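You operate a simulated robot arm through the tools that you are given. There is no shell and no other tool. Be economical: measure what you need, move in short steps, check, and stop when the job is done.

You run a simulated robot arm. Do the job below in one go: nothing can be reset, and whatever is moved stays where it is left.

TASK
Gauge the one-dot parcel: out tray if SMALL, else the packing table shelf.
Fine: the gauge slider ends shut.
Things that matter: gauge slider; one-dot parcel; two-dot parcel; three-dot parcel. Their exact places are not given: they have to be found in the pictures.

It is judged by the outcome, as a careful person would: the job done as asked, and still so three seconds after it is handed in. It fails if anything else is knocked over, pushed out of place, dropped, spilled or broken.

THE ROBOT
A 6-joint arm with a two-finger parallel gripper on a trunk, on a base that drives. Base frame: it is fixed to the floor where the robot stands at the start and does not move with it; the origin is under the middle of the robot, x ahead of it, y to its left, z up. Lengths are in mm, angles in degrees, forces in N, time in s.
With the tool pointing down near the work surface it reaches from about 360 to 820 mm from the robot's upright axis, wherever it stands. Its first joint turns from -166.0 to 166.0 degrees. Places, roughly: gauge slider [700, 0, 800]. Payload 3.91 kg.
Tool frame: the origin (TCP) lies between the finger pads and is the grasp point; the fingertips stand 30 mm ahead of it; z points along the fingers, y is the line along which they close. The gripper opens to 110 mm. The fingers are 20 mm wide and 10 mm thick; the gripper's body (48 by 112 mm) begins 55 mm behind the TCP.
Orientation is told as [roll, pitch, yaw] about the base's x, y, z axes, in that order, counted from this pose: with the fingers straight down and closing along the base's y, the tool's x points along the base's -x, its y along +y and its z along -z.

THE INTERFACE
- The arm moves only by the tool drive_tool. Its arguments are lists of equal length, an entry for each row: "gripper": the closure in counts, from 0 (fully open) to 255 (shut); "xyz": the shift along the base's x, y, z in m, a list of three; "dr": the turn, a rotation vector about the base's x, y, z in degrees, a list of three. In form: {"gripper": [gripper, ...], "xyz": [[dx, dy, dz], ...], "dr": [[rx, ry, rz], ...]}. A call has 1 to 10 rows; each row shifts and turns the commanded pose from where the row before left it. Each row takes 0.2 s and may step no farther than 50 mm and 8.6 degrees from the row before; otherwise, or with a gripper value out of range, the whole call is refused. Where a pose cannot be reached the arm comes as near as it can. A force on the tool above 40 N (or 10 N above the force at the start of the call, whichever is more), or a blocked arm, ends the call early, and 0.2 s more pass. Each finger travels about 45 mm/s and halts on what it meets, pressing with about 26 N; the grip force reading is that of the motor and also rises with nothing between the fingers. The clock runs only during rows and for 0.2 s after the last one: add rows that do not move to give the fingers time. The reply holds the time, the measured pose of the TCP, the force on the tool along the base axes, the opening and the grip force, in the units named above and with some noise, and new pictures: "views" is both (left out), scene, wrist or none.
- Cameras (640 x 400 px; columns grow to the right, rows downward): "scene" is now at [-2.6, 191.8, 1458.2]; the picture's right is [0.31, -0.95, 0.00], its down [-0.73, -0.23, -0.65] and it looks along [0.61, 0.20, -0.76] (base axes); focal length 291 px, centre (320, 200). "wrist" rides on the gripper at [77, 7, -114] in the tool frame; the picture's right is [-0.09, 1.00, 0.00], its down [-0.80, -0.07, -0.59] and it looks along [-0.59, -0.05, 0.80] (tool axes); focal length 270 px, centre (320, 200).
- slide_trunk(by): slides the trunk up (or, below 0, down) by that many mm; the arm and the scene camera ride with it, the base frame stays. It gives what a move gives, with no picture.
- drive_base(legs): drives the robot by 1 to 6 legs, each [ahead, turn to the left] in mm and degrees, along the robot's own axes; the way and the turn of a leg run together, so that a leg with both is an arc; at most 1500 mm and 180 degrees a leg. The arm and the cameras ride along, it lands a little off, and it stops where it bumps. It gives what a move gives, and a new picture of the scene camera.
- turn_head(pan, tilt): turns the head with the scene camera to pan (to the left, within 155 degrees either way) and tilt (down, from -29 to 69), counted from straight ahead of the robot. It gives what a move gives, and a new picture of the scene camera.
- locate(camera, pixels): for up to 12 pixels [column, row] of the newest picture of that camera ("zoom" is the newest enlarged one), the place [x, y, z] in the base frame of the surface seen there, good to about 2 mm. It takes no simulated time.
- close_up(camera, box): a new picture of the part [left, top, right, bottom] of that camera's present view, enlarged. It takes no simulated time.
- finish_job(): hands the job in; it is judged then, once.

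Keep the steps short. Do not move on a guess: measure, check each grasp and each placing, and mend mistakes. In all there are 80 turns and 170 pictures (those below and enlarged ones count). Leave the gripper open and the arm clear of the work at the hand-in unless told otherwise, and finish with a single line.

The tools are called as a command line: name --argument value ..., lists and objects as JSON in quotes. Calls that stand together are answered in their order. drive_tool: Moves the arm, as the interface text tells. Its arguments: {"type":"object","properties":{"gripper":{"type":"array"},"xyz":{"type":"array"},"dr":{"type":"array"},"views":{"type":"string","enum":["both","scene","wrist","none"]}},"required":["gripper","xyz","dr"]} The other tools are called the same way: slide_trunk (by) slides the trunk up or down; drive_base (legs) drives the base; turn_head (pan, tilt) turns the head that bears the scene camera; locate (camera, pixels) gives the place of the surface under pixels of a picture; close_up (camera, box) takes an enlarged picture of a part of a camera's view; finish_job () hands the job in.

At the start:

```text
clock: 0.0
ee_pos: [409.7, 257.6, 1004.8]
tool_rot: [0.0, 0.0, -0.1]
wrist_force: [-1.0, 0.0, 0.4]
grip_width: 110.1
grip_force: 0.0
trunk travel left (down, up): [-425.0, 185.0]
robot x, y, heading: [4.2, 17.3, 0.1]
head pan, tilt: [17.7, 49.8]
```

scene: 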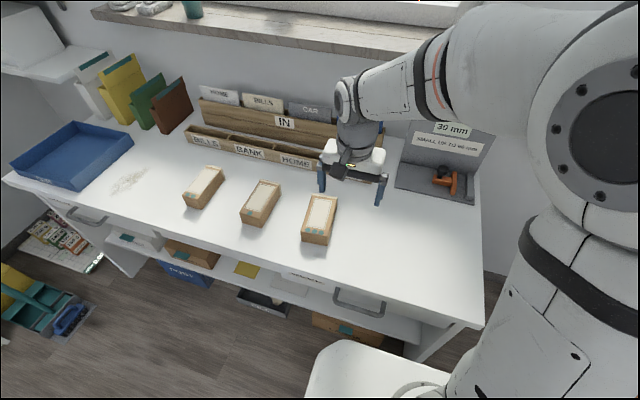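
wrist: 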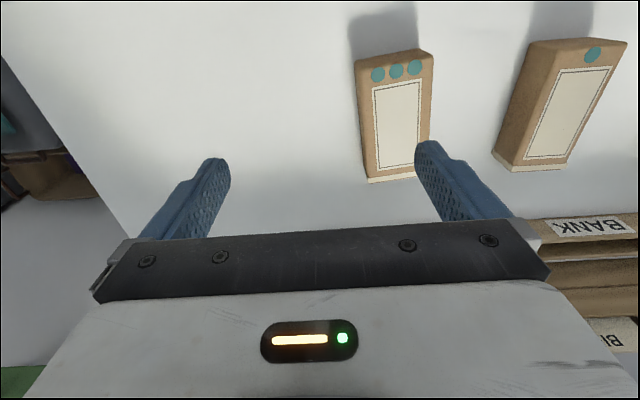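

I see three parcels on the table, and the gauge at the right near (440,175). I'll enlarge both areas to read the dots and the gauge.

close_up --camera "scene" --box '[160, 150, 360, 275]'

close_up --camera "scene" --box '[380, 110, 500, 210]'

close_up --camera "scene" --box '[0, 0, 240, 200]'

locate --camera "scene" --pixels '[[203, 186], [262, 202], [320, 218], [440, 180], [455, 183], [405, 185], [75, 155], [440, 205], [40, 65], [130, 185], [480, 320], [15, 175]]'

```text
3.20 times, centred on (260, 212) of scene
```

zoom: 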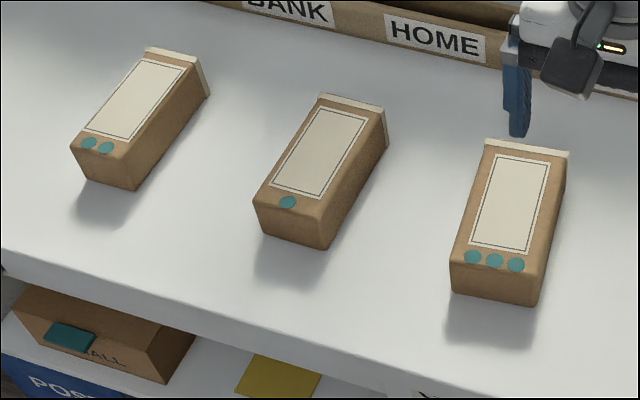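

```text
4.00 times, centred on (440, 160) of scene
```

zoom: 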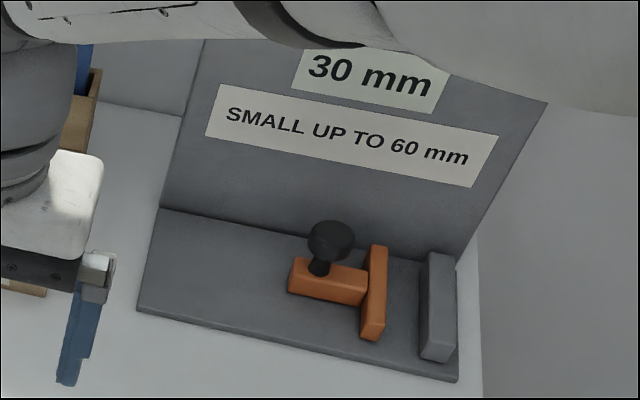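

```text
2.00 times, centred on (120, 100) of scene
```

zoom: 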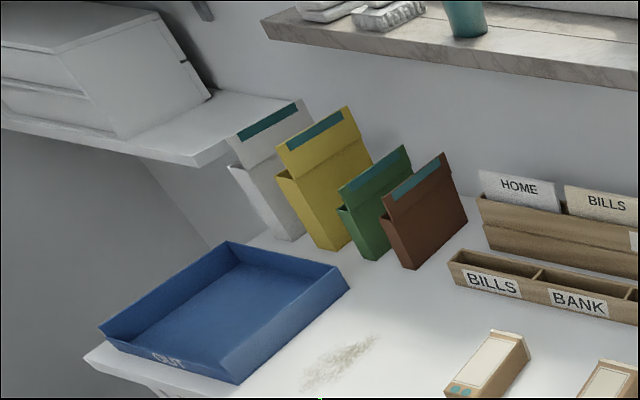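

```text
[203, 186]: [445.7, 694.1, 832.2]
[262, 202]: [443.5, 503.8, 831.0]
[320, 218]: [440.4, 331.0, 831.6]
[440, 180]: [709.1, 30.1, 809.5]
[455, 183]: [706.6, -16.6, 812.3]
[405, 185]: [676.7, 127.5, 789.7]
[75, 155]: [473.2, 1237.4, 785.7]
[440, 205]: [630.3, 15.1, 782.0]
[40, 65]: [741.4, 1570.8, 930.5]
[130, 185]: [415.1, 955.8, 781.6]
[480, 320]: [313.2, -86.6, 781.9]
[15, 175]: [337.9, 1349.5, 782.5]
```

The middle parcel has one dot. The gauge sign reads 30 mm, SMALL up to 60. Next I measure the parcel corners and the gauge parts from fresh close-ups.

close_up --camera "scene" --box '[225, 165, 305, 235]'

```text
5.71 times, centred on (265, 200) of scene
```

zoom: 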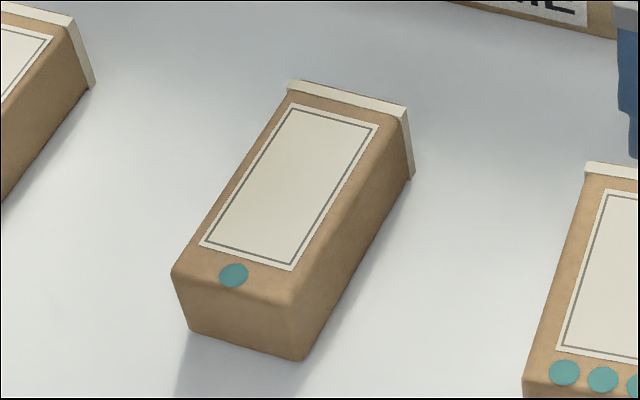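

locate --camera "zoom" --pixels '[[178, 271], [291, 301], [290, 88], [403, 113], [190, 325], [300, 355], [408, 176], [235, 290], [345, 97], [230, 190], [350, 205], [300, 180]]'

close_up --camera "scene" --box '[390, 150, 480, 206]'

```text
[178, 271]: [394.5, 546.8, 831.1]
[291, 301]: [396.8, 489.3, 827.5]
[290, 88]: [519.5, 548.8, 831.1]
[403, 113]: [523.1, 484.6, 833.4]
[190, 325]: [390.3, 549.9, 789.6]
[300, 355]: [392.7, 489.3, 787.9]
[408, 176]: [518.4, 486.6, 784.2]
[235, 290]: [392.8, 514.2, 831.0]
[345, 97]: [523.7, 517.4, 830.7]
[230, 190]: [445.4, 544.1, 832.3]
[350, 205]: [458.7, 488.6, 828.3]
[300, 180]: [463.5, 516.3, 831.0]
```

```text
7.11 times, centred on (435, 178) of scene
```

zoom: 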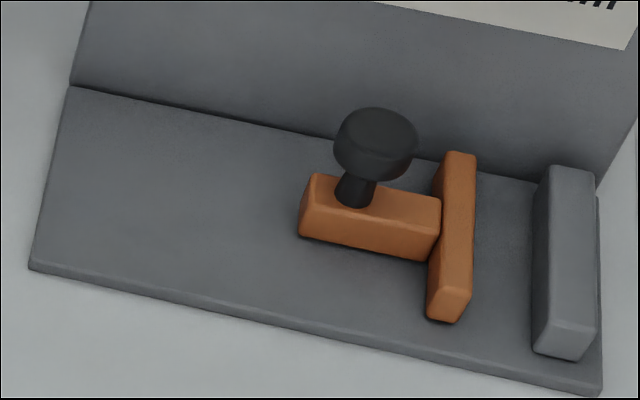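

locate --camera "zoom" --pixels '[[375, 125], [350, 240], [320, 185], [462, 160], [450, 298], [472, 200], [575, 175], [565, 340], [540, 330], [33, 265], [600, 390], [500, 300]]'

locate --camera "zoom" --pixels '[[310, 210], [70, 88], [600, 195], [440, 210], [540, 200], [520, 250], [430, 310], [575, 348], [592, 180], [415, 145], [335, 145], [300, 235]]'

```text
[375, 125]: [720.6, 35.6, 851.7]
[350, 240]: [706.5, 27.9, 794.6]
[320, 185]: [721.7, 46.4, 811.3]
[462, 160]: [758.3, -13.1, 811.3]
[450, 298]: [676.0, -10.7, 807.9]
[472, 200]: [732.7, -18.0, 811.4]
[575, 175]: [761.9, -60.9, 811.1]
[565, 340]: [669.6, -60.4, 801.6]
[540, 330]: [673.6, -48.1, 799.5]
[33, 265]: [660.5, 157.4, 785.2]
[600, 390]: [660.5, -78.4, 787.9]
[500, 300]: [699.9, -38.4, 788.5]
```

```text
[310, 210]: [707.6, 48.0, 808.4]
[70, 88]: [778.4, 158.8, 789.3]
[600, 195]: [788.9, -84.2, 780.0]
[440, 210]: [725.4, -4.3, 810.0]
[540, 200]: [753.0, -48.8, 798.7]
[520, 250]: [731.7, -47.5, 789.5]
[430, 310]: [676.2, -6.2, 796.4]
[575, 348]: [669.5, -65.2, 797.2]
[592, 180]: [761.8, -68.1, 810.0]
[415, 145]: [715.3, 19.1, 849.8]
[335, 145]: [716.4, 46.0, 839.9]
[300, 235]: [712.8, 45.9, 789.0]
```

The jaw gap is about 30 mm (y −18 to −48), and the knob is near (717, 33, 850). I'll move above the knob at a safe height and check it with the wrist camera.

drive_tool --gripper '[0, 0, 0, 0, 0, 0, 0, 0, 0, 0]' --xyz '[[0.0305, -0.0225, 0], [0.0305, -0.0225, 0], [0.0305, -0.0225, 0], [0.0305, -0.0225, 0], [0.0305, -0.0225, 0], [0.0305, -0.0225, 0], [0.0305, -0.0225, 0], [0.0305, -0.0225, 0], [0.0305, -0.0225, 0], [0.0305, -0.0225, 0]]' --dr '[[0, 0, 0], [0, 0, 0], [0, 0, 0], [0, 0, 0], [0, 0, 0], [0, 0, 0], [0, 0, 0], [0, 0, 0], [0, 0, 0], [0, 0, 0]]'

```text
clock: 2.2
ee_pos: [715.9, 31.9, 1004.6]
tool_rot: [0.0, 0.1, -0.3]
wrist_force: [0.5, -0.6, -0.3]
grip_width: 109.9
grip_force: 0.1
trunk travel left (down, up): [-425.0, 185.0]
robot x, y, heading: [0.4, 15.4, 0.1]
head pan, tilt: [17.7, 49.8]
```

scene: 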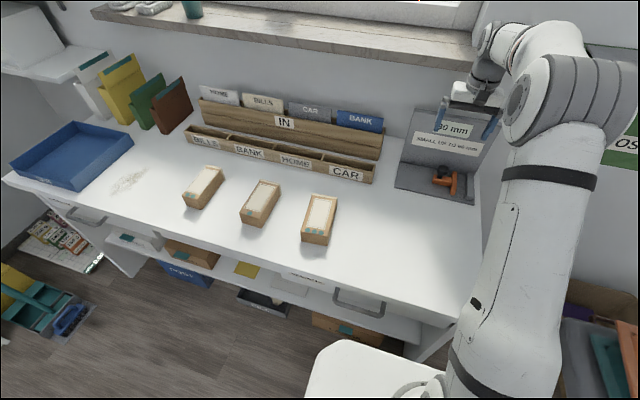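
wrist: 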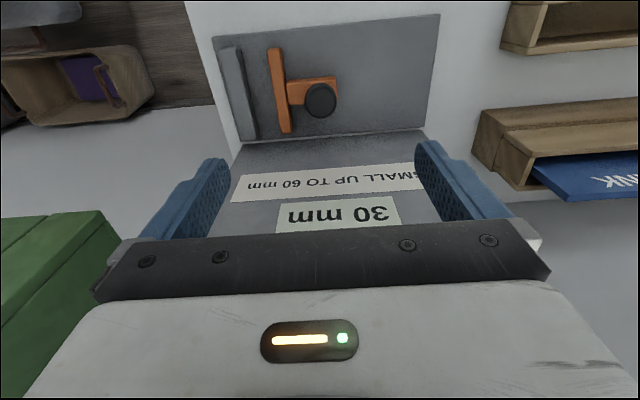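

locate --camera "wrist" --pixels '[[320, 98], [320, 84], [320, 113], [306, 98], [335, 98], [280, 60], [245, 100], [430, 120], [300, 190], [340, 215], [285, 110], [290, 75]]'

close_up --camera "wrist" --box '[210, 10, 450, 160]'

```text
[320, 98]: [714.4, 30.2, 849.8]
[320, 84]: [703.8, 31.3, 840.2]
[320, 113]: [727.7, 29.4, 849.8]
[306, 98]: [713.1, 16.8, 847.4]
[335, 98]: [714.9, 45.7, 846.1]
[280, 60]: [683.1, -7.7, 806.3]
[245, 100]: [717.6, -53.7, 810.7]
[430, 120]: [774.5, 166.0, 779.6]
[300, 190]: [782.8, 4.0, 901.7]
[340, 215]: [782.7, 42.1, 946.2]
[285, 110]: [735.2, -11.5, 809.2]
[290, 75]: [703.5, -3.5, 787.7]
```

```text
2.67 times, centred on (330, 85) of wrist
```

zoom: 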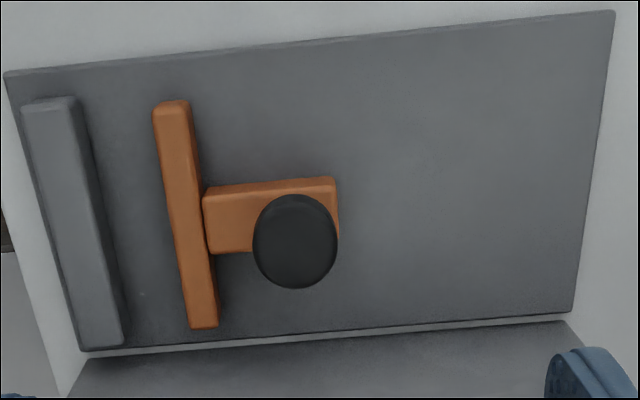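

The knob centre is at about (716, 31) and its top is at z 850. I'll half close the fingers and go straight down around it.

drive_tool --gripper '[110, 110, 110, 110, 110, 110, 110]' --xyz '[[0, -0.0005, -0.03], [0, 0, -0.03], [0, 0, -0.03], [0, 0, -0.03], [0, 0, -0.02], [0, 0, -0.016], [0, 0, 0]]' --dr '[[0, 0, 0], [0, 0, 0], [0, 0, 0], [0, 0, 0], [0, 0, 0], [0, 0, 0], [0, 0, 0]]'

```text
clock: 3.8
ee_pos: [716.9, 31.5, 849.8]
tool_rot: [0.1, 0.0, -0.3]
wrist_force: [-0.3, -1.2, 0.0]
grip_width: 62.8
grip_force: 0.1
trunk travel left (down, up): [-425.0, 185.0]
robot x, y, heading: [-1.0, 17.3, 0.1]
head pan, tilt: [17.7, 49.8]
```

scene: 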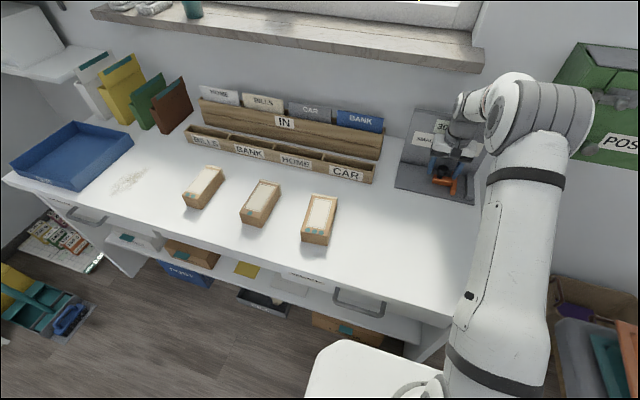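
wrist: 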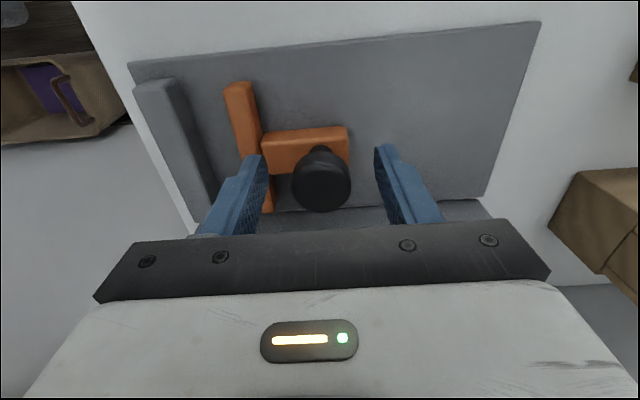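

Fingers are either side of the knob. I'll lower 4 mm and grip it.

drive_tool --gripper '[110, 255, 255, 255, 255]' --xyz '[[0, 0, -0.004], [0, 0, 0], [0, 0, 0], [0, 0, 0], [0, 0, 0]]' --dr '[[0, 0, 0], [0, 0, 0], [0, 0, 0], [0, 0, 0], [0, 0, 0]]' --views "wrist"

```text
clock: 5.0
ee_pos: [716.7, 31.2, 846.3]
tool_rot: [0.0, 0.0, -0.2]
wrist_force: [-0.6, 2.8, -0.5]
grip_width: 30.7
grip_force: 44.8
trunk travel left (down, up): [-425.0, 185.0]
robot x, y, heading: [-1.8, 17.6, 0.3]
head pan, tilt: [17.7, 49.8]
```

wrist: 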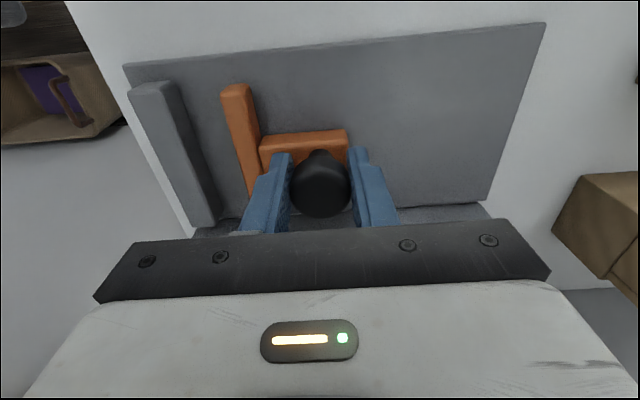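

The knob is gripped (30.7 mm). I'll slide it open (+y) in small steps.

drive_tool --gripper '[255, 255, 255, 255, 255, 255, 255, 255]' --xyz '[[0, 0.01, 0], [0, 0.01, 0], [0, 0.01, 0], [0, 0.01, 0], [0, 0.01, 0], [0, 0.01, 0], [0, 0.01, 0], [0, 0.005, 0]]' --dr '[[0, 0, 0], [0, 0, 0], [0, 0, 0], [0, 0, 0], [0, 0, 0], [0, 0, 0], [0, 0, 0], [0, 0, 0]]'

```text
clock: 6.7
ee_pos: [716.6, 98.3, 845.6]
tool_rot: [-0.5, 0.2, -0.5]
wrist_force: [4.1, -12.3, -2.2]
grip_width: 30.8
grip_force: 44.7
trunk travel left (down, up): [-425.0, 185.0]
robot x, y, heading: [0.5, 16.5, -0.1]
head pan, tilt: [17.7, 49.8]
stopped in row 8: the force on the tool passed its limit (the readings are from after the stop); the commanded pose is now the measured one
```

scene: 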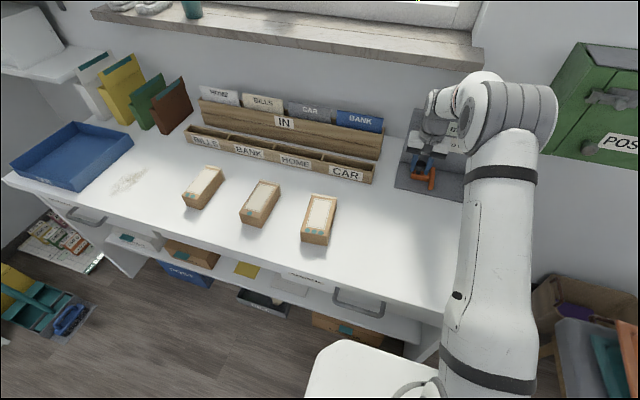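
wrist: 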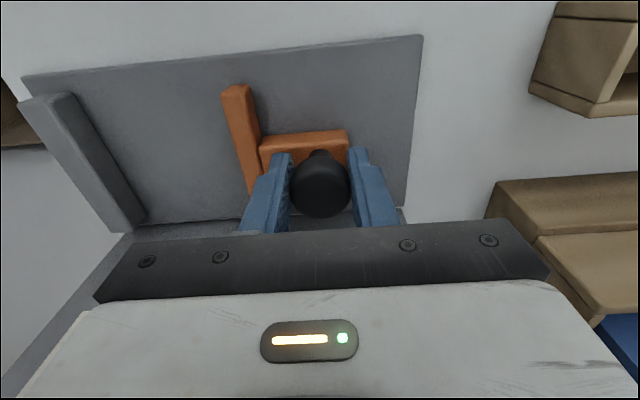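

The slider is open to its end stop, giving a gap of about 97 mm. I'll release the knob gently and rise.

drive_tool --gripper '[110, 110, 110, 110, 110, 110, 110, 110]' --xyz '[[0, 0, 0], [0, 0, 0], [0, 0, 0], [0, 0, 0.03], [0, 0, 0.04], [0, 0, 0.04], [0, 0, 0.04], [0, 0, 0]]' --dr '[[0, 0, 0], [0, 0, 0], [0, 0, 0], [0, 0, 0], [0, 0, 0], [0, 0, 0], [0, 0, 0], [0, 0, 0]]'

```text
clock: 8.5
ee_pos: [717.9, 99.6, 999.9]
tool_rot: [-0.4, 0.2, -0.5]
wrist_force: [0.7, -1.0, 0.7]
grip_width: 62.5
grip_force: 0.1
trunk travel left (down, up): [-425.0, 185.0]
robot x, y, heading: [-1.1, 17.2, 0.1]
head pan, tilt: [17.7, 49.8]
```

scene: 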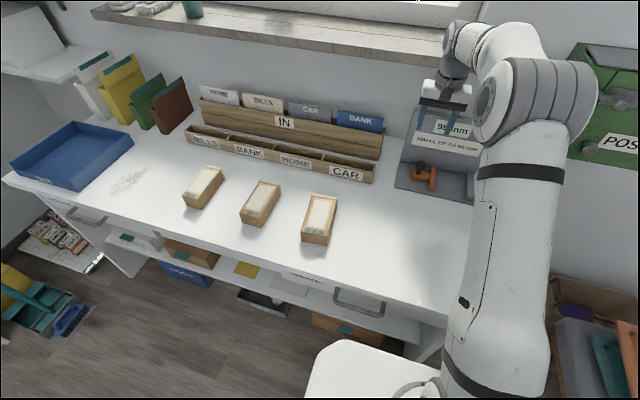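
wrist: 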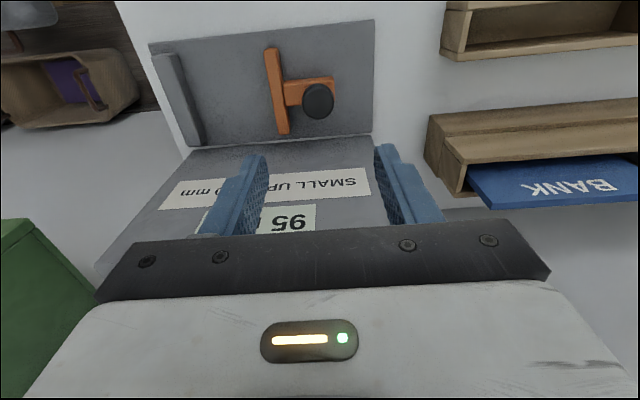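

drive_tool --gripper '[0, 0, 0, 0, 0, 0, 0, 0, 0, 0]' --xyz '[[-0.045, 0, 0], [-0.045, 0.015, 0], [-0.045, 0.02, 0], [-0.045, 0.02, 0], [-0.03, 0.035, 0], [-0.03, 0.035, 0], [-0.023, 0.04, 0], [0, 0.049, 0], [0, 0.049, 0], [0, 0.049, 0]]' --dr '[[0, 0, 0], [0, 0, 0], [0, 0, 0], [0, 0, 0], [0, 0, 0], [0, 0, 0], [0, 0, 0], [0, 0, 0], [0, 0, 0], [0, 0, 0]]' --views "none"

drive_tool --gripper '[0, 0, 0, 0]' --xyz '[[0, 0.045, 0], [0, 0.045, 0], [0, 0.016, 0], [0, 0, 0]]' --dr '[[0, 0, 0], [0, 0, 0], [0, 0, 0], [0, 0, 0]]'

```text
clock: 10.7
ee_pos: [452.3, 408.6, 998.0]
tool_rot: [-0.5, 0.1, -0.6]
wrist_force: [0.4, 0.0, 0.0]
grip_width: 109.9
grip_force: 0.1
trunk travel left (down, up): [-425.0, 185.0]
robot x, y, heading: [2.2, 20.7, -0.2]
head pan, tilt: [17.7, 49.8]
```

```text
clock: 11.7
ee_pos: [452.6, 518.3, 996.4]
tool_rot: [-0.4, 0.1, -0.5]
wrist_force: [0.4, 0.3, 1.1]
grip_width: 110.2
grip_force: 0.1
trunk travel left (down, up): [-425.0, 185.0]
robot x, y, heading: [1.9, 16.6, -0.2]
head pan, tilt: [17.7, 49.8]
```

scene: 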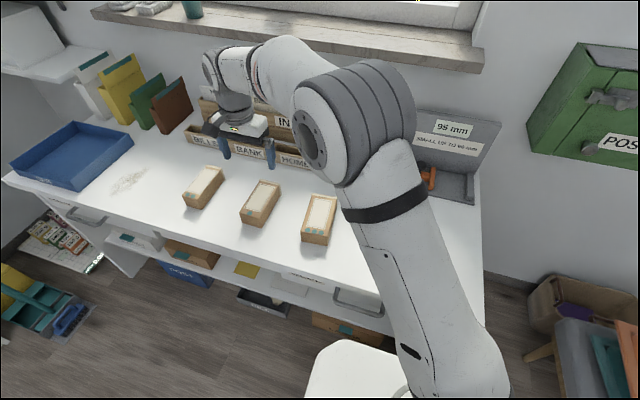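
wrist: 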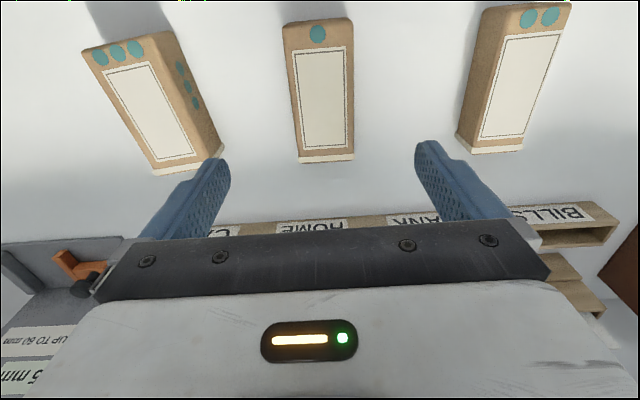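

The arm is now over the one-dot parcel at wrist (322,90). I'll enlarge the view and measure it precisely.

close_up --camera "wrist" --box '[250, 10, 400, 170]'

locate --camera "wrist" --pixels '[[285, 27], [351, 23], [294, 100], [353, 100], [299, 150], [354, 148], [300, 159], [354, 156], [324, 152], [318, 22], [322, 90]]'

```text
2.50 times, centred on (325, 90) of wrist
```

zoom: 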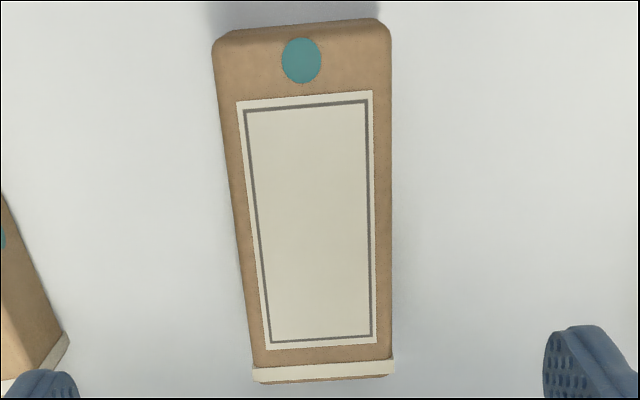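

```text
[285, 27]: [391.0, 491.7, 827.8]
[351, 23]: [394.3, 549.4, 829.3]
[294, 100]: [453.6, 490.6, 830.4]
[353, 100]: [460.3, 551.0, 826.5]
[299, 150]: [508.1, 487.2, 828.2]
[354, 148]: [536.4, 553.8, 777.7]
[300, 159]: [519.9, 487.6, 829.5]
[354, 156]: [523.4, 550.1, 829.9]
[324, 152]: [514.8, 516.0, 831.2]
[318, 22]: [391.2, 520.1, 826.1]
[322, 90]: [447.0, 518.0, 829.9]
```

The body is about 59 mm wide with a small lip at its far end. I'll descend and grip it high, so the fingers will clear the 811 mm gauge jaws later.

drive_tool --gripper '[0, 0, 0, 0, 0, 0]' --xyz '[[0, 0.001, -0.04], [0, 0, -0.04], [0, 0, -0.04], [0, 0, -0.02], [0, 0, -0.017], [0, 0, 0]]' --dr '[[0.4, 0, 0.5], [0, 0, 0], [0, 0, 0], [0, 0, 0], [0, 0, 0], [0, 0, 0]]'

```text
clock: 13.1
ee_pos: [454.7, 517.4, 837.3]
tool_rot: [-0.1, 0.2, 0.0]
wrist_force: [-0.7, 0.2, 0.4]
grip_width: 110.0
grip_force: 0.0
trunk travel left (down, up): [-425.0, 185.0]
robot x, y, heading: [2.7, 14.9, 0.1]
head pan, tilt: [17.7, 49.8]
```

scene: 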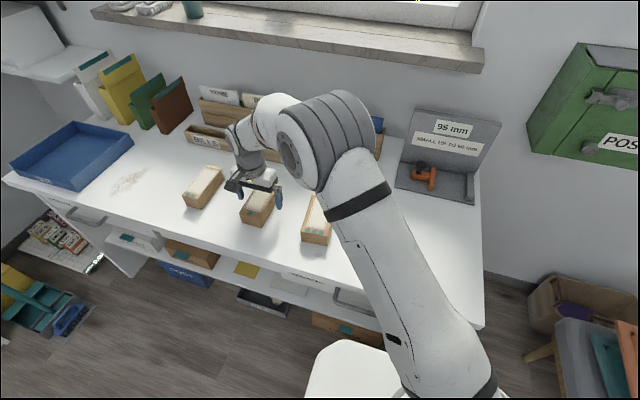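
wrist: 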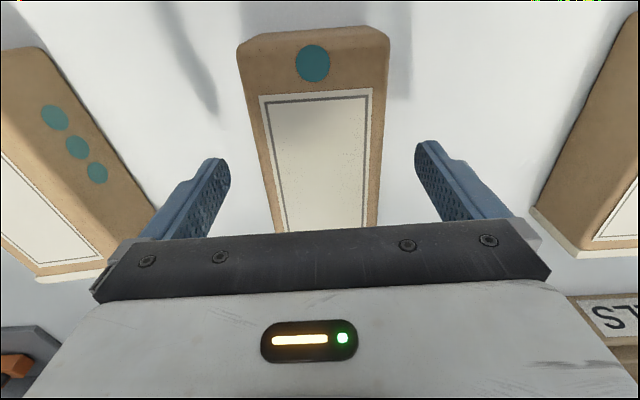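

Both fingers clear the parcel sides. I'll shift +2 mm in y and close, and after that read the width.

drive_tool --gripper '[0, 255, 255, 255, 255, 255]' --xyz '[[-0.002, 0.002, 0], [0, 0, 0], [0, 0, 0], [0, 0, 0], [0, 0, 0], [0, 0, 0]]' --dr '[[0, 0, 0], [0, 0, 0], [0, 0, 0], [0, 0, 0], [0, 0, 0], [0, 0, 0]]' --views "wrist"

```text
clock: 14.5
ee_pos: [450.5, 520.5, 838.8]
tool_rot: [0.0, 0.1, 0.0]
wrist_force: [-0.2, -1.0, -1.0]
grip_width: 64.8
grip_force: 26.3
trunk travel left (down, up): [-425.0, 185.0]
robot x, y, heading: [0.5, 19.0, 0.1]
head pan, tilt: [17.7, 49.8]
```

wrist: 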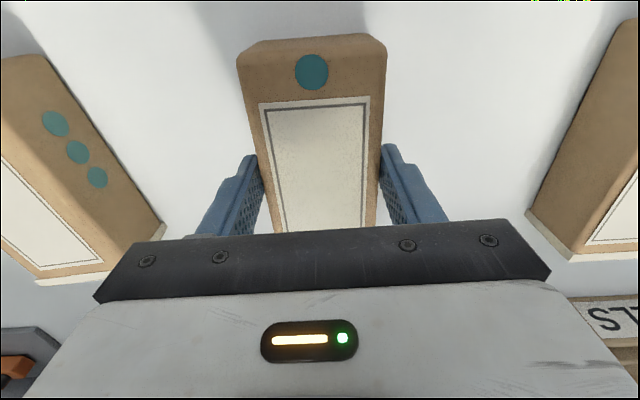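

The grip is firm (64.8 mm). I'll lift slowly to 995 and check.

drive_tool --gripper '[255, 255, 255, 255, 255, 255]' --xyz '[[0, 0, 0.01], [0, 0, 0.02], [0, 0, 0.03], [0, 0, 0.04], [0, 0, 0.04], [0, 0, 0]]' --dr '[[0, 0, 0], [0, 0, 0], [0, 0, 0], [0, 0, 0], [0, 0, 0], [0, 0, 0]]'

```text
clock: 15.9
ee_pos: [448.1, 522.1, 978.4]
tool_rot: [0.0, 0.2, 0.0]
wrist_force: [-0.4, 0.3, -2.2]
grip_width: 64.7
grip_force: 25.7
trunk travel left (down, up): [-425.0, 185.0]
robot x, y, heading: [1.1, 17.6, 0.0]
head pan, tilt: [17.7, 49.8]
```

scene: 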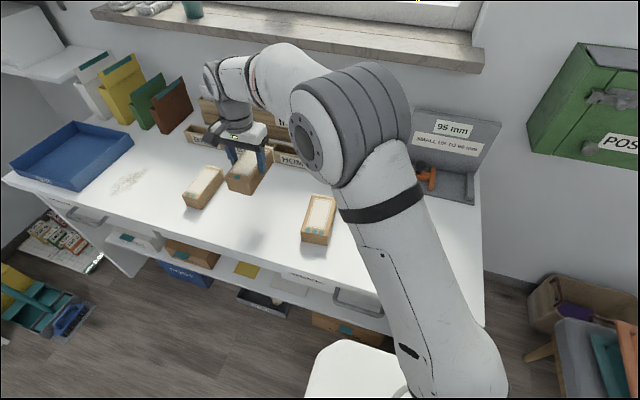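
wrist: 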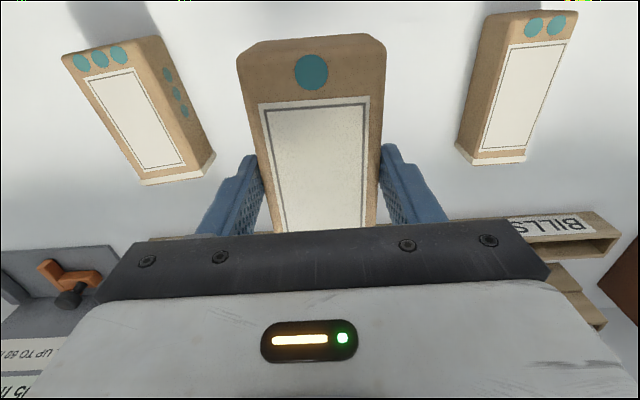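

The lift is good. I carry it in −y along the front of the table first, then in toward the gauge.

drive_tool --gripper '[255, 255, 255, 255, 255, 255, 255, 255, 255, 255]' --xyz '[[0, -0.03, 0.01], [0, -0.045, 0.01], [0, -0.045, 0], [0, -0.045, 0], [0, -0.045, 0], [0, -0.045, 0], [0, -0.045, 0], [0, -0.045, 0], [0, -0.045, 0], [0, -0.045, 0]]' --dr '[[0, 0, 0], [0, 0, 0], [0, 0, 0], [0, 0, 0], [0, 0, 0], [0, 0, 0], [0, 0, 0], [0, 0, 0], [0, 0, 0], [0, 0, 0]]' --views "none"

drive_tool --gripper '[255, 255, 255, 255, 255, 255, 255, 255, 255]' --xyz '[[0, -0.04, 0], [0.02, -0.033, 0], [0.04, -0.01, 0], [0.045, 0, 0], [0.045, 0, 0], [0.045, 0, 0], [0.035, 0, 0], [0.02, 0, 0], [0, 0, 0]]' --dr '[[0, 0, 0], [0, 0, 0], [0, 0, 0], [0, 0, 0], [0, 0, 0], [0, 0, 0], [0, 0, 0], [0, 0, 0], [0, 0, 0]]'

```text
clock: 18.1
ee_pos: [451.0, 85.6, 1001.2]
tool_rot: [0.1, 0.1, 0.2]
wrist_force: [-0.7, 0.8, -2.0]
grip_width: 64.7
grip_force: 26.1
trunk travel left (down, up): [-425.0, 185.0]
robot x, y, heading: [-2.1, 15.7, 0.1]
head pan, tilt: [17.7, 49.8]
```

```text
clock: 20.1
ee_pos: [700.9, 4.5, 997.2]
tool_rot: [0.0, 0.2, 0.0]
wrist_force: [-0.7, -0.8, -2.3]
grip_width: 64.4
grip_force: 25.9
trunk travel left (down, up): [-425.0, 185.0]
robot x, y, heading: [0.3, 22.1, 0.2]
head pan, tilt: [17.7, 49.8]
```

scene: 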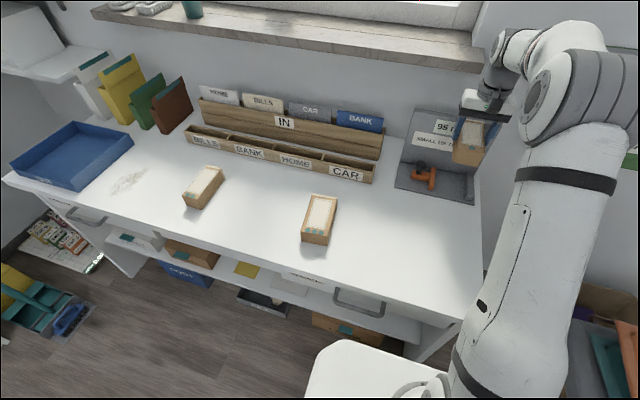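
wrist: 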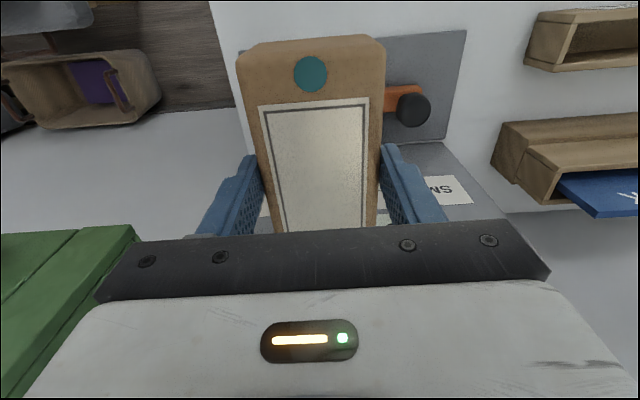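

Parcel is above the gap, with its far end at about x 774 (panel at 782). I'll descend, stopping slightly above the gauge base.

drive_tool --gripper '[255, 255, 255, 255, 255, 255, 255]' --xyz '[[0, -0.003, -0.03], [0, 0, -0.03], [0, 0, -0.03], [0, 0, -0.02], [0, 0, -0.02], [0, 0, -0.01], [0, 0, 0]]' --dr '[[0, 0, 0], [0, 0, 0], [0, 0, 0], [0, 0, 0], [0, 0, 0], [0, 0, 0], [0, 0, 0]]'

```text
clock: 21.7
ee_pos: [699.7, -0.2, 858.7]
tool_rot: [0.1, 0.1, 0.1]
wrist_force: [-0.8, -0.8, -1.8]
grip_width: 64.7
grip_force: 26.2
trunk travel left (down, up): [-425.0, 185.0]
robot x, y, heading: [0.7, 18.0, 0.0]
head pan, tilt: [17.7, 49.8]
```

scene: 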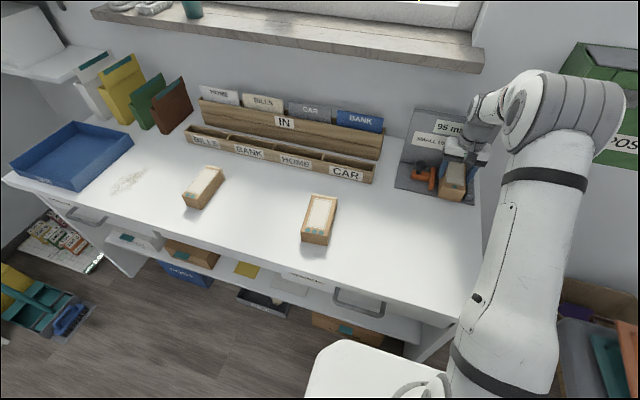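
wrist: 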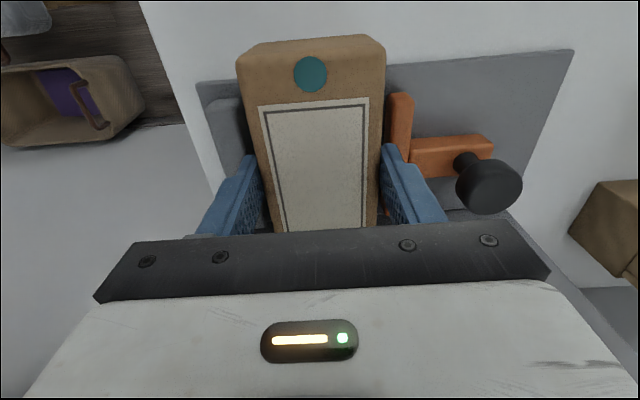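

drive_tool --gripper '[255, 255, 255, 255]' --xyz '[[0, 0, -0.006], [0, 0, -0.003], [0, 0, -0.002], [0, 0, 0]]' --dr '[[0, 0, 0], [0, 0, 0], [0, 0, 0], [0, 0, 0]]' --views "wrist"

```text
clock: 22.7
ee_pos: [700.2, -0.8, 846.5]
tool_rot: [0.0, 0.2, -0.1]
wrist_force: [0.0, 0.1, -3.1]
grip_width: 64.8
grip_force: 26.2
trunk travel left (down, up): [-425.0, 185.0]
robot x, y, heading: [-4.2, 15.3, -0.0]
head pan, tilt: [17.7, 49.8]
```

wrist: 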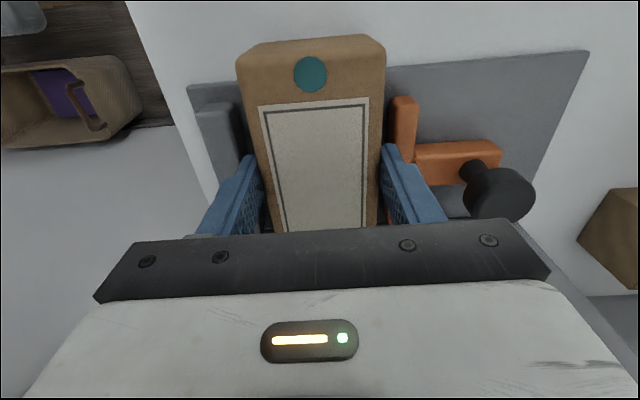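

drive_tool --gripper '[255, 255, 255]' --xyz '[[0, 0, -0.0015], [0, 0, -0.001], [0, 0, 0]]' --dr '[[0, 0, 0], [0, 0, 0], [0, 0, 0]]' --views "wrist"

locate --camera "wrist" --pixels '[[310, 100], [320, 200], [310, 50]]'

```text
clock: 23.5
ee_pos: [701.8, -0.2, 844.9]
tool_rot: [0.0, 0.0, 0.0]
wrist_force: [3.5, 3.5, 8.5]
grip_width: 64.4
grip_force: 26.0
trunk travel left (down, up): [-425.0, 185.0]
robot x, y, heading: [-1.0, 15.4, 0.1]
head pan, tilt: [17.7, 49.8]
```

wrist: 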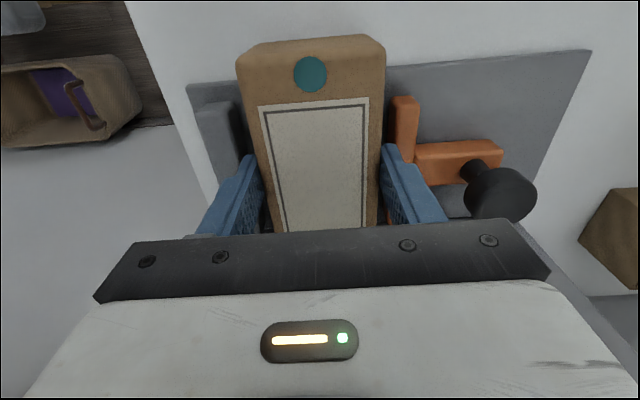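

```text
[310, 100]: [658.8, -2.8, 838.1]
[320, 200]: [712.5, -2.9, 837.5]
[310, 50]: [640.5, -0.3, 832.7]
```

Contact is felt (+8.5 N) and the parcel top is at 838, so it's seated. I'll open slightly and rise straight up.

drive_tool --gripper '[55, 55, 55, 55, 55, 55, 55, 55]' --xyz '[[0, 0, 0], [0, 0, 0], [0, 0, 0.01], [0, 0, 0.03], [0, 0, 0.04], [0, 0, 0.04], [0, 0, 0.03], [0, 0, 0]]' --dr '[[0, 0, 0], [0, 0, 0], [0, 0, 0], [0, 0, 0], [0, 0, 0], [0, 0, 0], [0, 0, 0], [0, 0, 0]]'

```text
clock: 25.3
ee_pos: [701.2, 0.1, 996.4]
tool_rot: [-0.1, 0.1, 0.0]
wrist_force: [0.4, 0.2, -0.3]
grip_width: 86.3
grip_force: 0.1
trunk travel left (down, up): [-425.0, 185.0]
robot x, y, heading: [2.0, 18.9, 0.2]
head pan, tilt: [17.7, 49.8]
```

scene: 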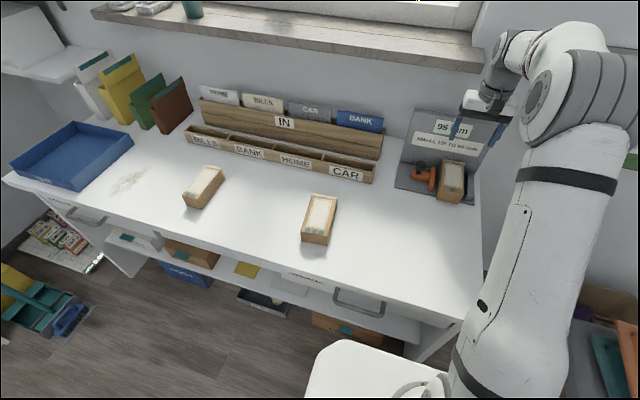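
wrist: 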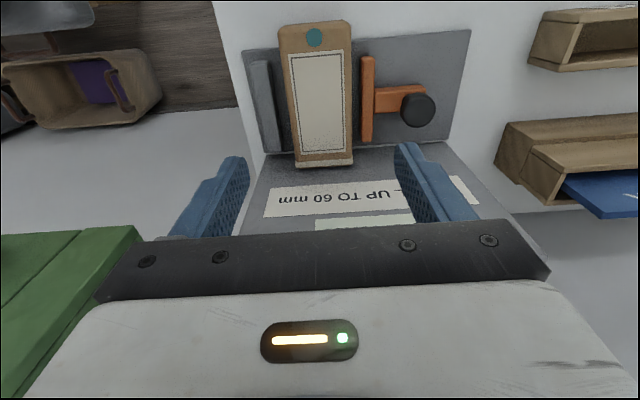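

The parcel stands in the gauge. Now I'll move over the knob again.

drive_tool --gripper '[110, 110, 110, 110]' --xyz '[[0.008, 0.04, 0], [0.007, 0.04, 0], [0, 0.0175, 0], [0, 0, 0]]' --dr '[[0, 0, 0], [0, 0, 0], [0, 0, 0], [0, 0, 0]]' --views "wrist"

locate --camera "wrist" --pixels '[[320, 98], [306, 98], [335, 98], [220, 60], [200, 130]]'

```text
clock: 26.3
ee_pos: [716.5, 96.8, 996.0]
tool_rot: [0.0, 0.2, 0.0]
wrist_force: [0.5, 0.9, -0.3]
grip_width: 62.6
grip_force: 0.0
trunk travel left (down, up): [-425.0, 185.0]
robot x, y, heading: [3.9, 14.0, 0.2]
head pan, tilt: [17.7, 49.8]
```

wrist: 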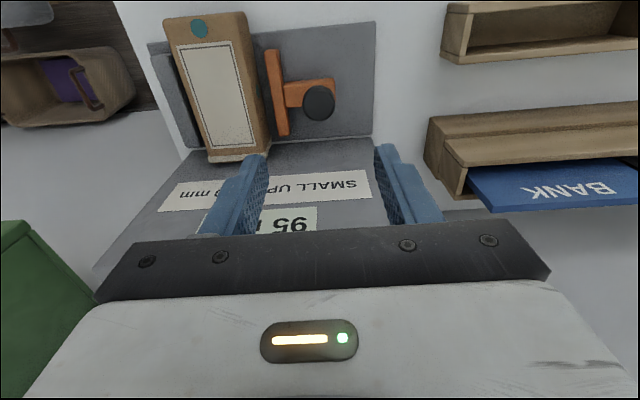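

```text
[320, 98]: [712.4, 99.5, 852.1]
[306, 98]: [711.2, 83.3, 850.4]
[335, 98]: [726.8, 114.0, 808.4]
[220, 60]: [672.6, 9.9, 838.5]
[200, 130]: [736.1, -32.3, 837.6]
```

drive_tool --gripper '[110, 110, 110, 110, 110, 110, 255, 255, 255, 255]' --xyz '[[0, 0, -0.03], [0, 0, -0.03], [0, 0, -0.03], [0, 0, -0.03], [0, 0, -0.02], [0, 0, -0.009], [0, 0, 0], [0, 0, 0], [0, 0, 0], [0, 0, 0]]' --dr '[[0, 0, 0], [0, 0, 0], [0, 0, 0], [0, 0, 0], [0, 0, 0], [0, 0, 0], [0, 0, 0], [0, 0, 0], [0, 0, 0], [0, 0, 0]]' --views "wrist"

```text
clock: 28.5
ee_pos: [718.2, 96.2, 846.1]
tool_rot: [0.0, 0.2, -0.1]
wrist_force: [-2.1, -12.7, -1.4]
grip_width: 30.7
grip_force: 45.3
trunk travel left (down, up): [-425.0, 185.0]
robot x, y, heading: [0.0, 19.7, -0.0]
head pan, tilt: [17.7, 49.8]
```

wrist: 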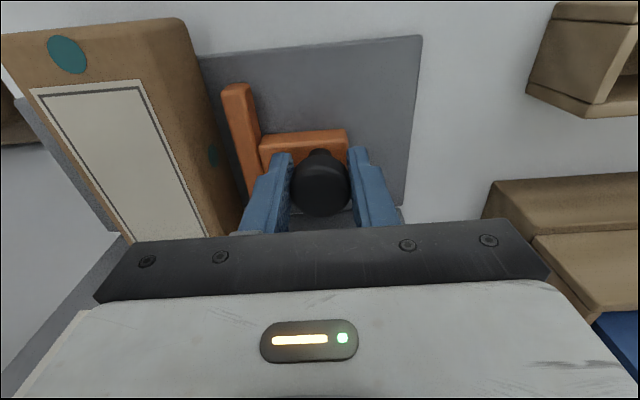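

The knob is gripped. I'll push −y slowly, about 26 mm first.

drive_tool --gripper '[255, 255, 255, 255, 255, 255, 255, 255]' --xyz '[[0, -0.004, 0], [0, -0.004, 0], [0, -0.004, 0], [0, -0.004, 0], [0, -0.004, 0], [0, -0.003, 0], [0, -0.003, 0], [0, 0, 0]]' --dr '[[0, 0, 0], [0, 0, 0], [0, 0, 0], [0, 0, 0], [0, 0, 0], [0, 0, 0], [0, 0, 0], [0, 0, 0]]'

```text
clock: 30.3
ee_pos: [716.0, 71.7, 848.1]
tool_rot: [0.1, 0.2, -0.1]
wrist_force: [4.2, 0.9, -1.4]
grip_width: 30.9
grip_force: 45.3
trunk travel left (down, up): [-425.0, 185.0]
robot x, y, heading: [-0.0, 17.0, 0.1]
head pan, tilt: [17.7, 49.8]
```

scene: 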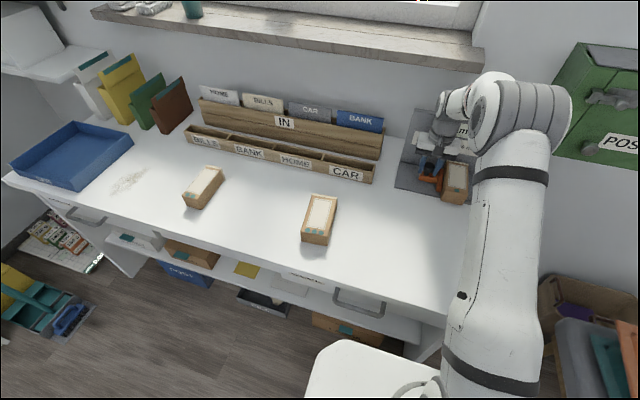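
wrist: 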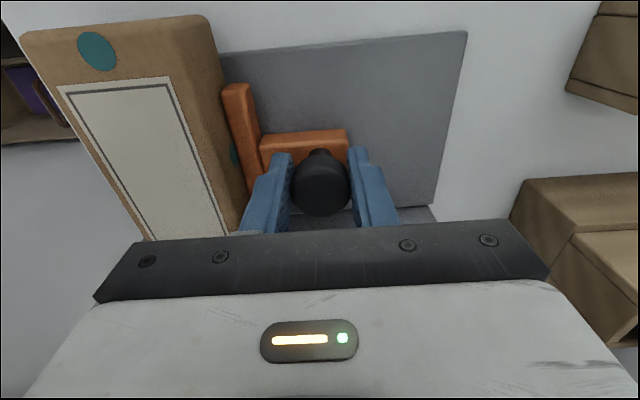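

drive_tool --gripper '[255, 255, 255, 255, 255, 255, 255]' --xyz '[[0, -0.002, 0], [0, -0.002, 0], [0, -0.002, 0], [0, -0.002, 0], [0, -0.002, 0], [0, -0.002, 0], [0, -0.002, 0]]' --dr '[[0, 0, 0], [0, 0, 0], [0, 0, 0], [0, 0, 0], [0, 0, 0], [0, 0, 0], [0, 0, 0]]' --views "wrist"

```text
clock: 31.8
ee_pos: [716.9, 66.0, 846.3]
tool_rot: [0.5, 0.2, 0.2]
wrist_force: [1.6, 11.5, -2.2]
grip_width: 30.9
grip_force: 44.3
trunk travel left (down, up): [-425.0, 185.0]
robot x, y, heading: [1.4, 18.9, 0.2]
head pan, tilt: [17.7, 49.8]
stopped in row 7: the force on the tool passed its limit (the readings are from after the stop); the commanded pose is now the measured one
```

wrist: 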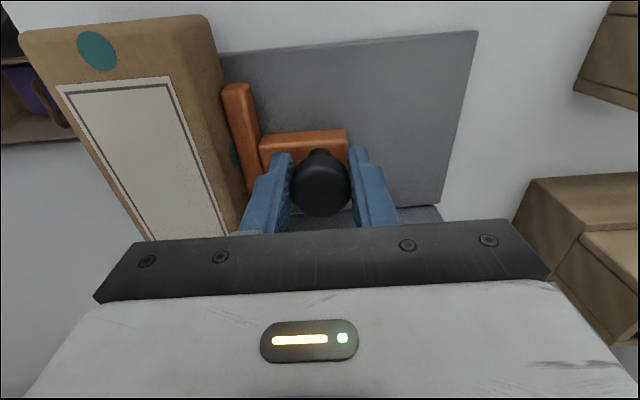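

It stopped firmly at knob y≈66, meaning the parcel is clamped. I'll release, rise and read the display.

drive_tool --gripper '[150, 150, 150, 150, 150, 150, 150, 150]' --xyz '[[0, 0, 0], [0, 0, 0], [0, 0, 0.03], [0, 0, 0.04], [0, 0, 0.04], [0, 0, 0.04], [-0.04, 0.03, 0], [-0.04, 0.03, 0]]' --dr '[[0, 0, 0], [0, 0, 0], [0, 0, 0], [0, 0, 0], [0, 0, 0], [0, 0, 0], [0, 0, 0], [0, 0, 0]]'

close_up --camera "scene" --box '[390, 100, 510, 210]'

close_up --camera "wrist" --box '[130, 0, 450, 250]'

```text
clock: 33.6
ee_pos: [634.0, 125.9, 998.7]
tool_rot: [0.3, 0.2, 0.2]
wrist_force: [0.7, 0.0, 0.2]
grip_width: 45.4
grip_force: 0.0
trunk travel left (down, up): [-425.0, 185.0]
robot x, y, heading: [-2.5, 16.9, 0.3]
head pan, tilt: [17.7, 49.8]
```

scene: 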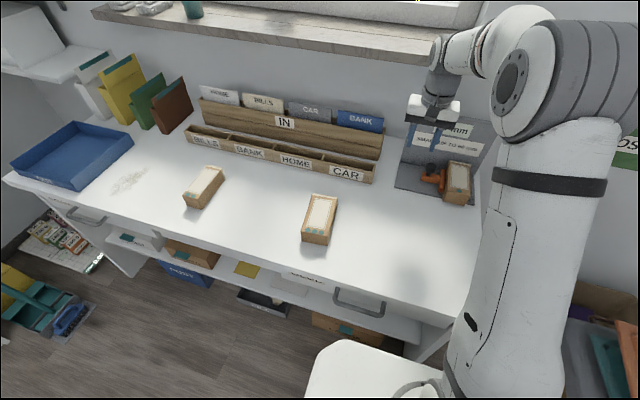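
wrist: 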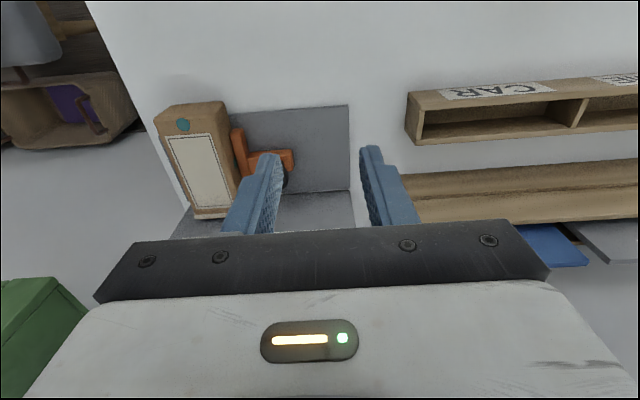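

```text
3.64 times, centred on (450, 155) of scene
```

zoom: 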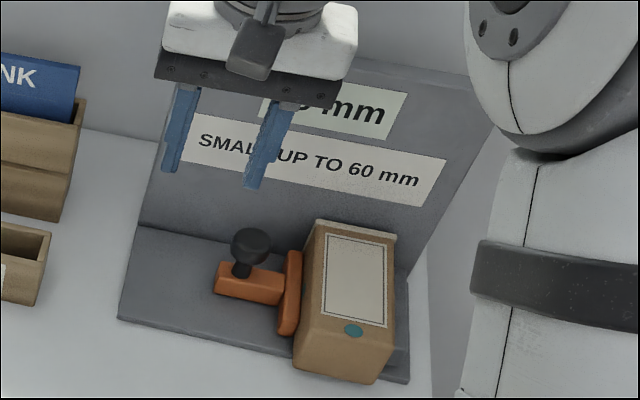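

```text
1.60 times, centred on (290, 125) of wrist
```

zoom: 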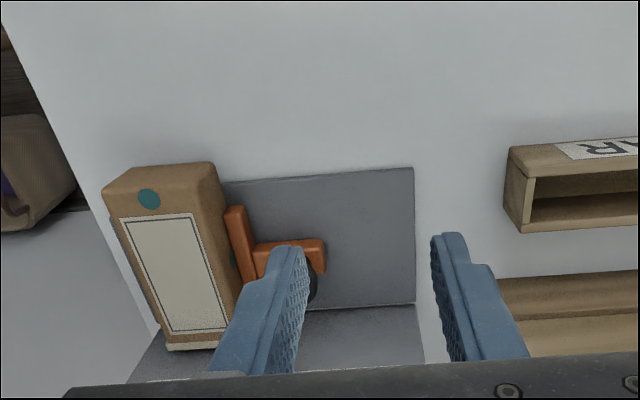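

The gripper hides the number, so I'll back the arm off and look again.

drive_tool --gripper '[150, 150, 150, 150]' --xyz '[[-0.045, 0.01, 0], [-0.045, 0.01, 0], [-0.045, 0, 0], [0, 0, 0]]' --dr '[[0, 0, 0], [0, 0, 0], [0, 0, 0], [0, 0, 0]]' --views "scene"

close_up --camera "scene" --box '[390, 100, 510, 210]'

```text
clock: 34.6
ee_pos: [501.4, 144.4, 996.5]
tool_rot: [0.4, 0.3, 0.2]
wrist_force: [0.3, 0.3, 0.6]
grip_width: 45.4
grip_force: 0.0
trunk travel left (down, up): [-425.0, 185.0]
robot x, y, heading: [1.2, 19.8, 0.4]
head pan, tilt: [17.7, 49.8]
```

scene: 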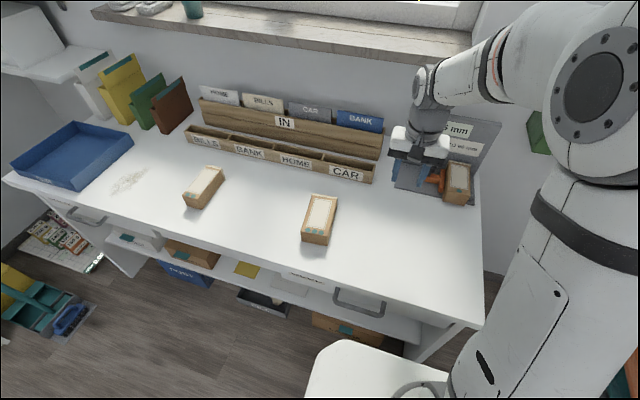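

```text
3.64 times, centred on (450, 155) of scene
```

zoom: 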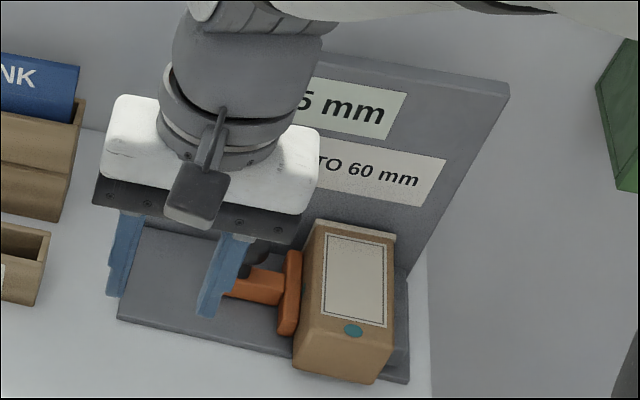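

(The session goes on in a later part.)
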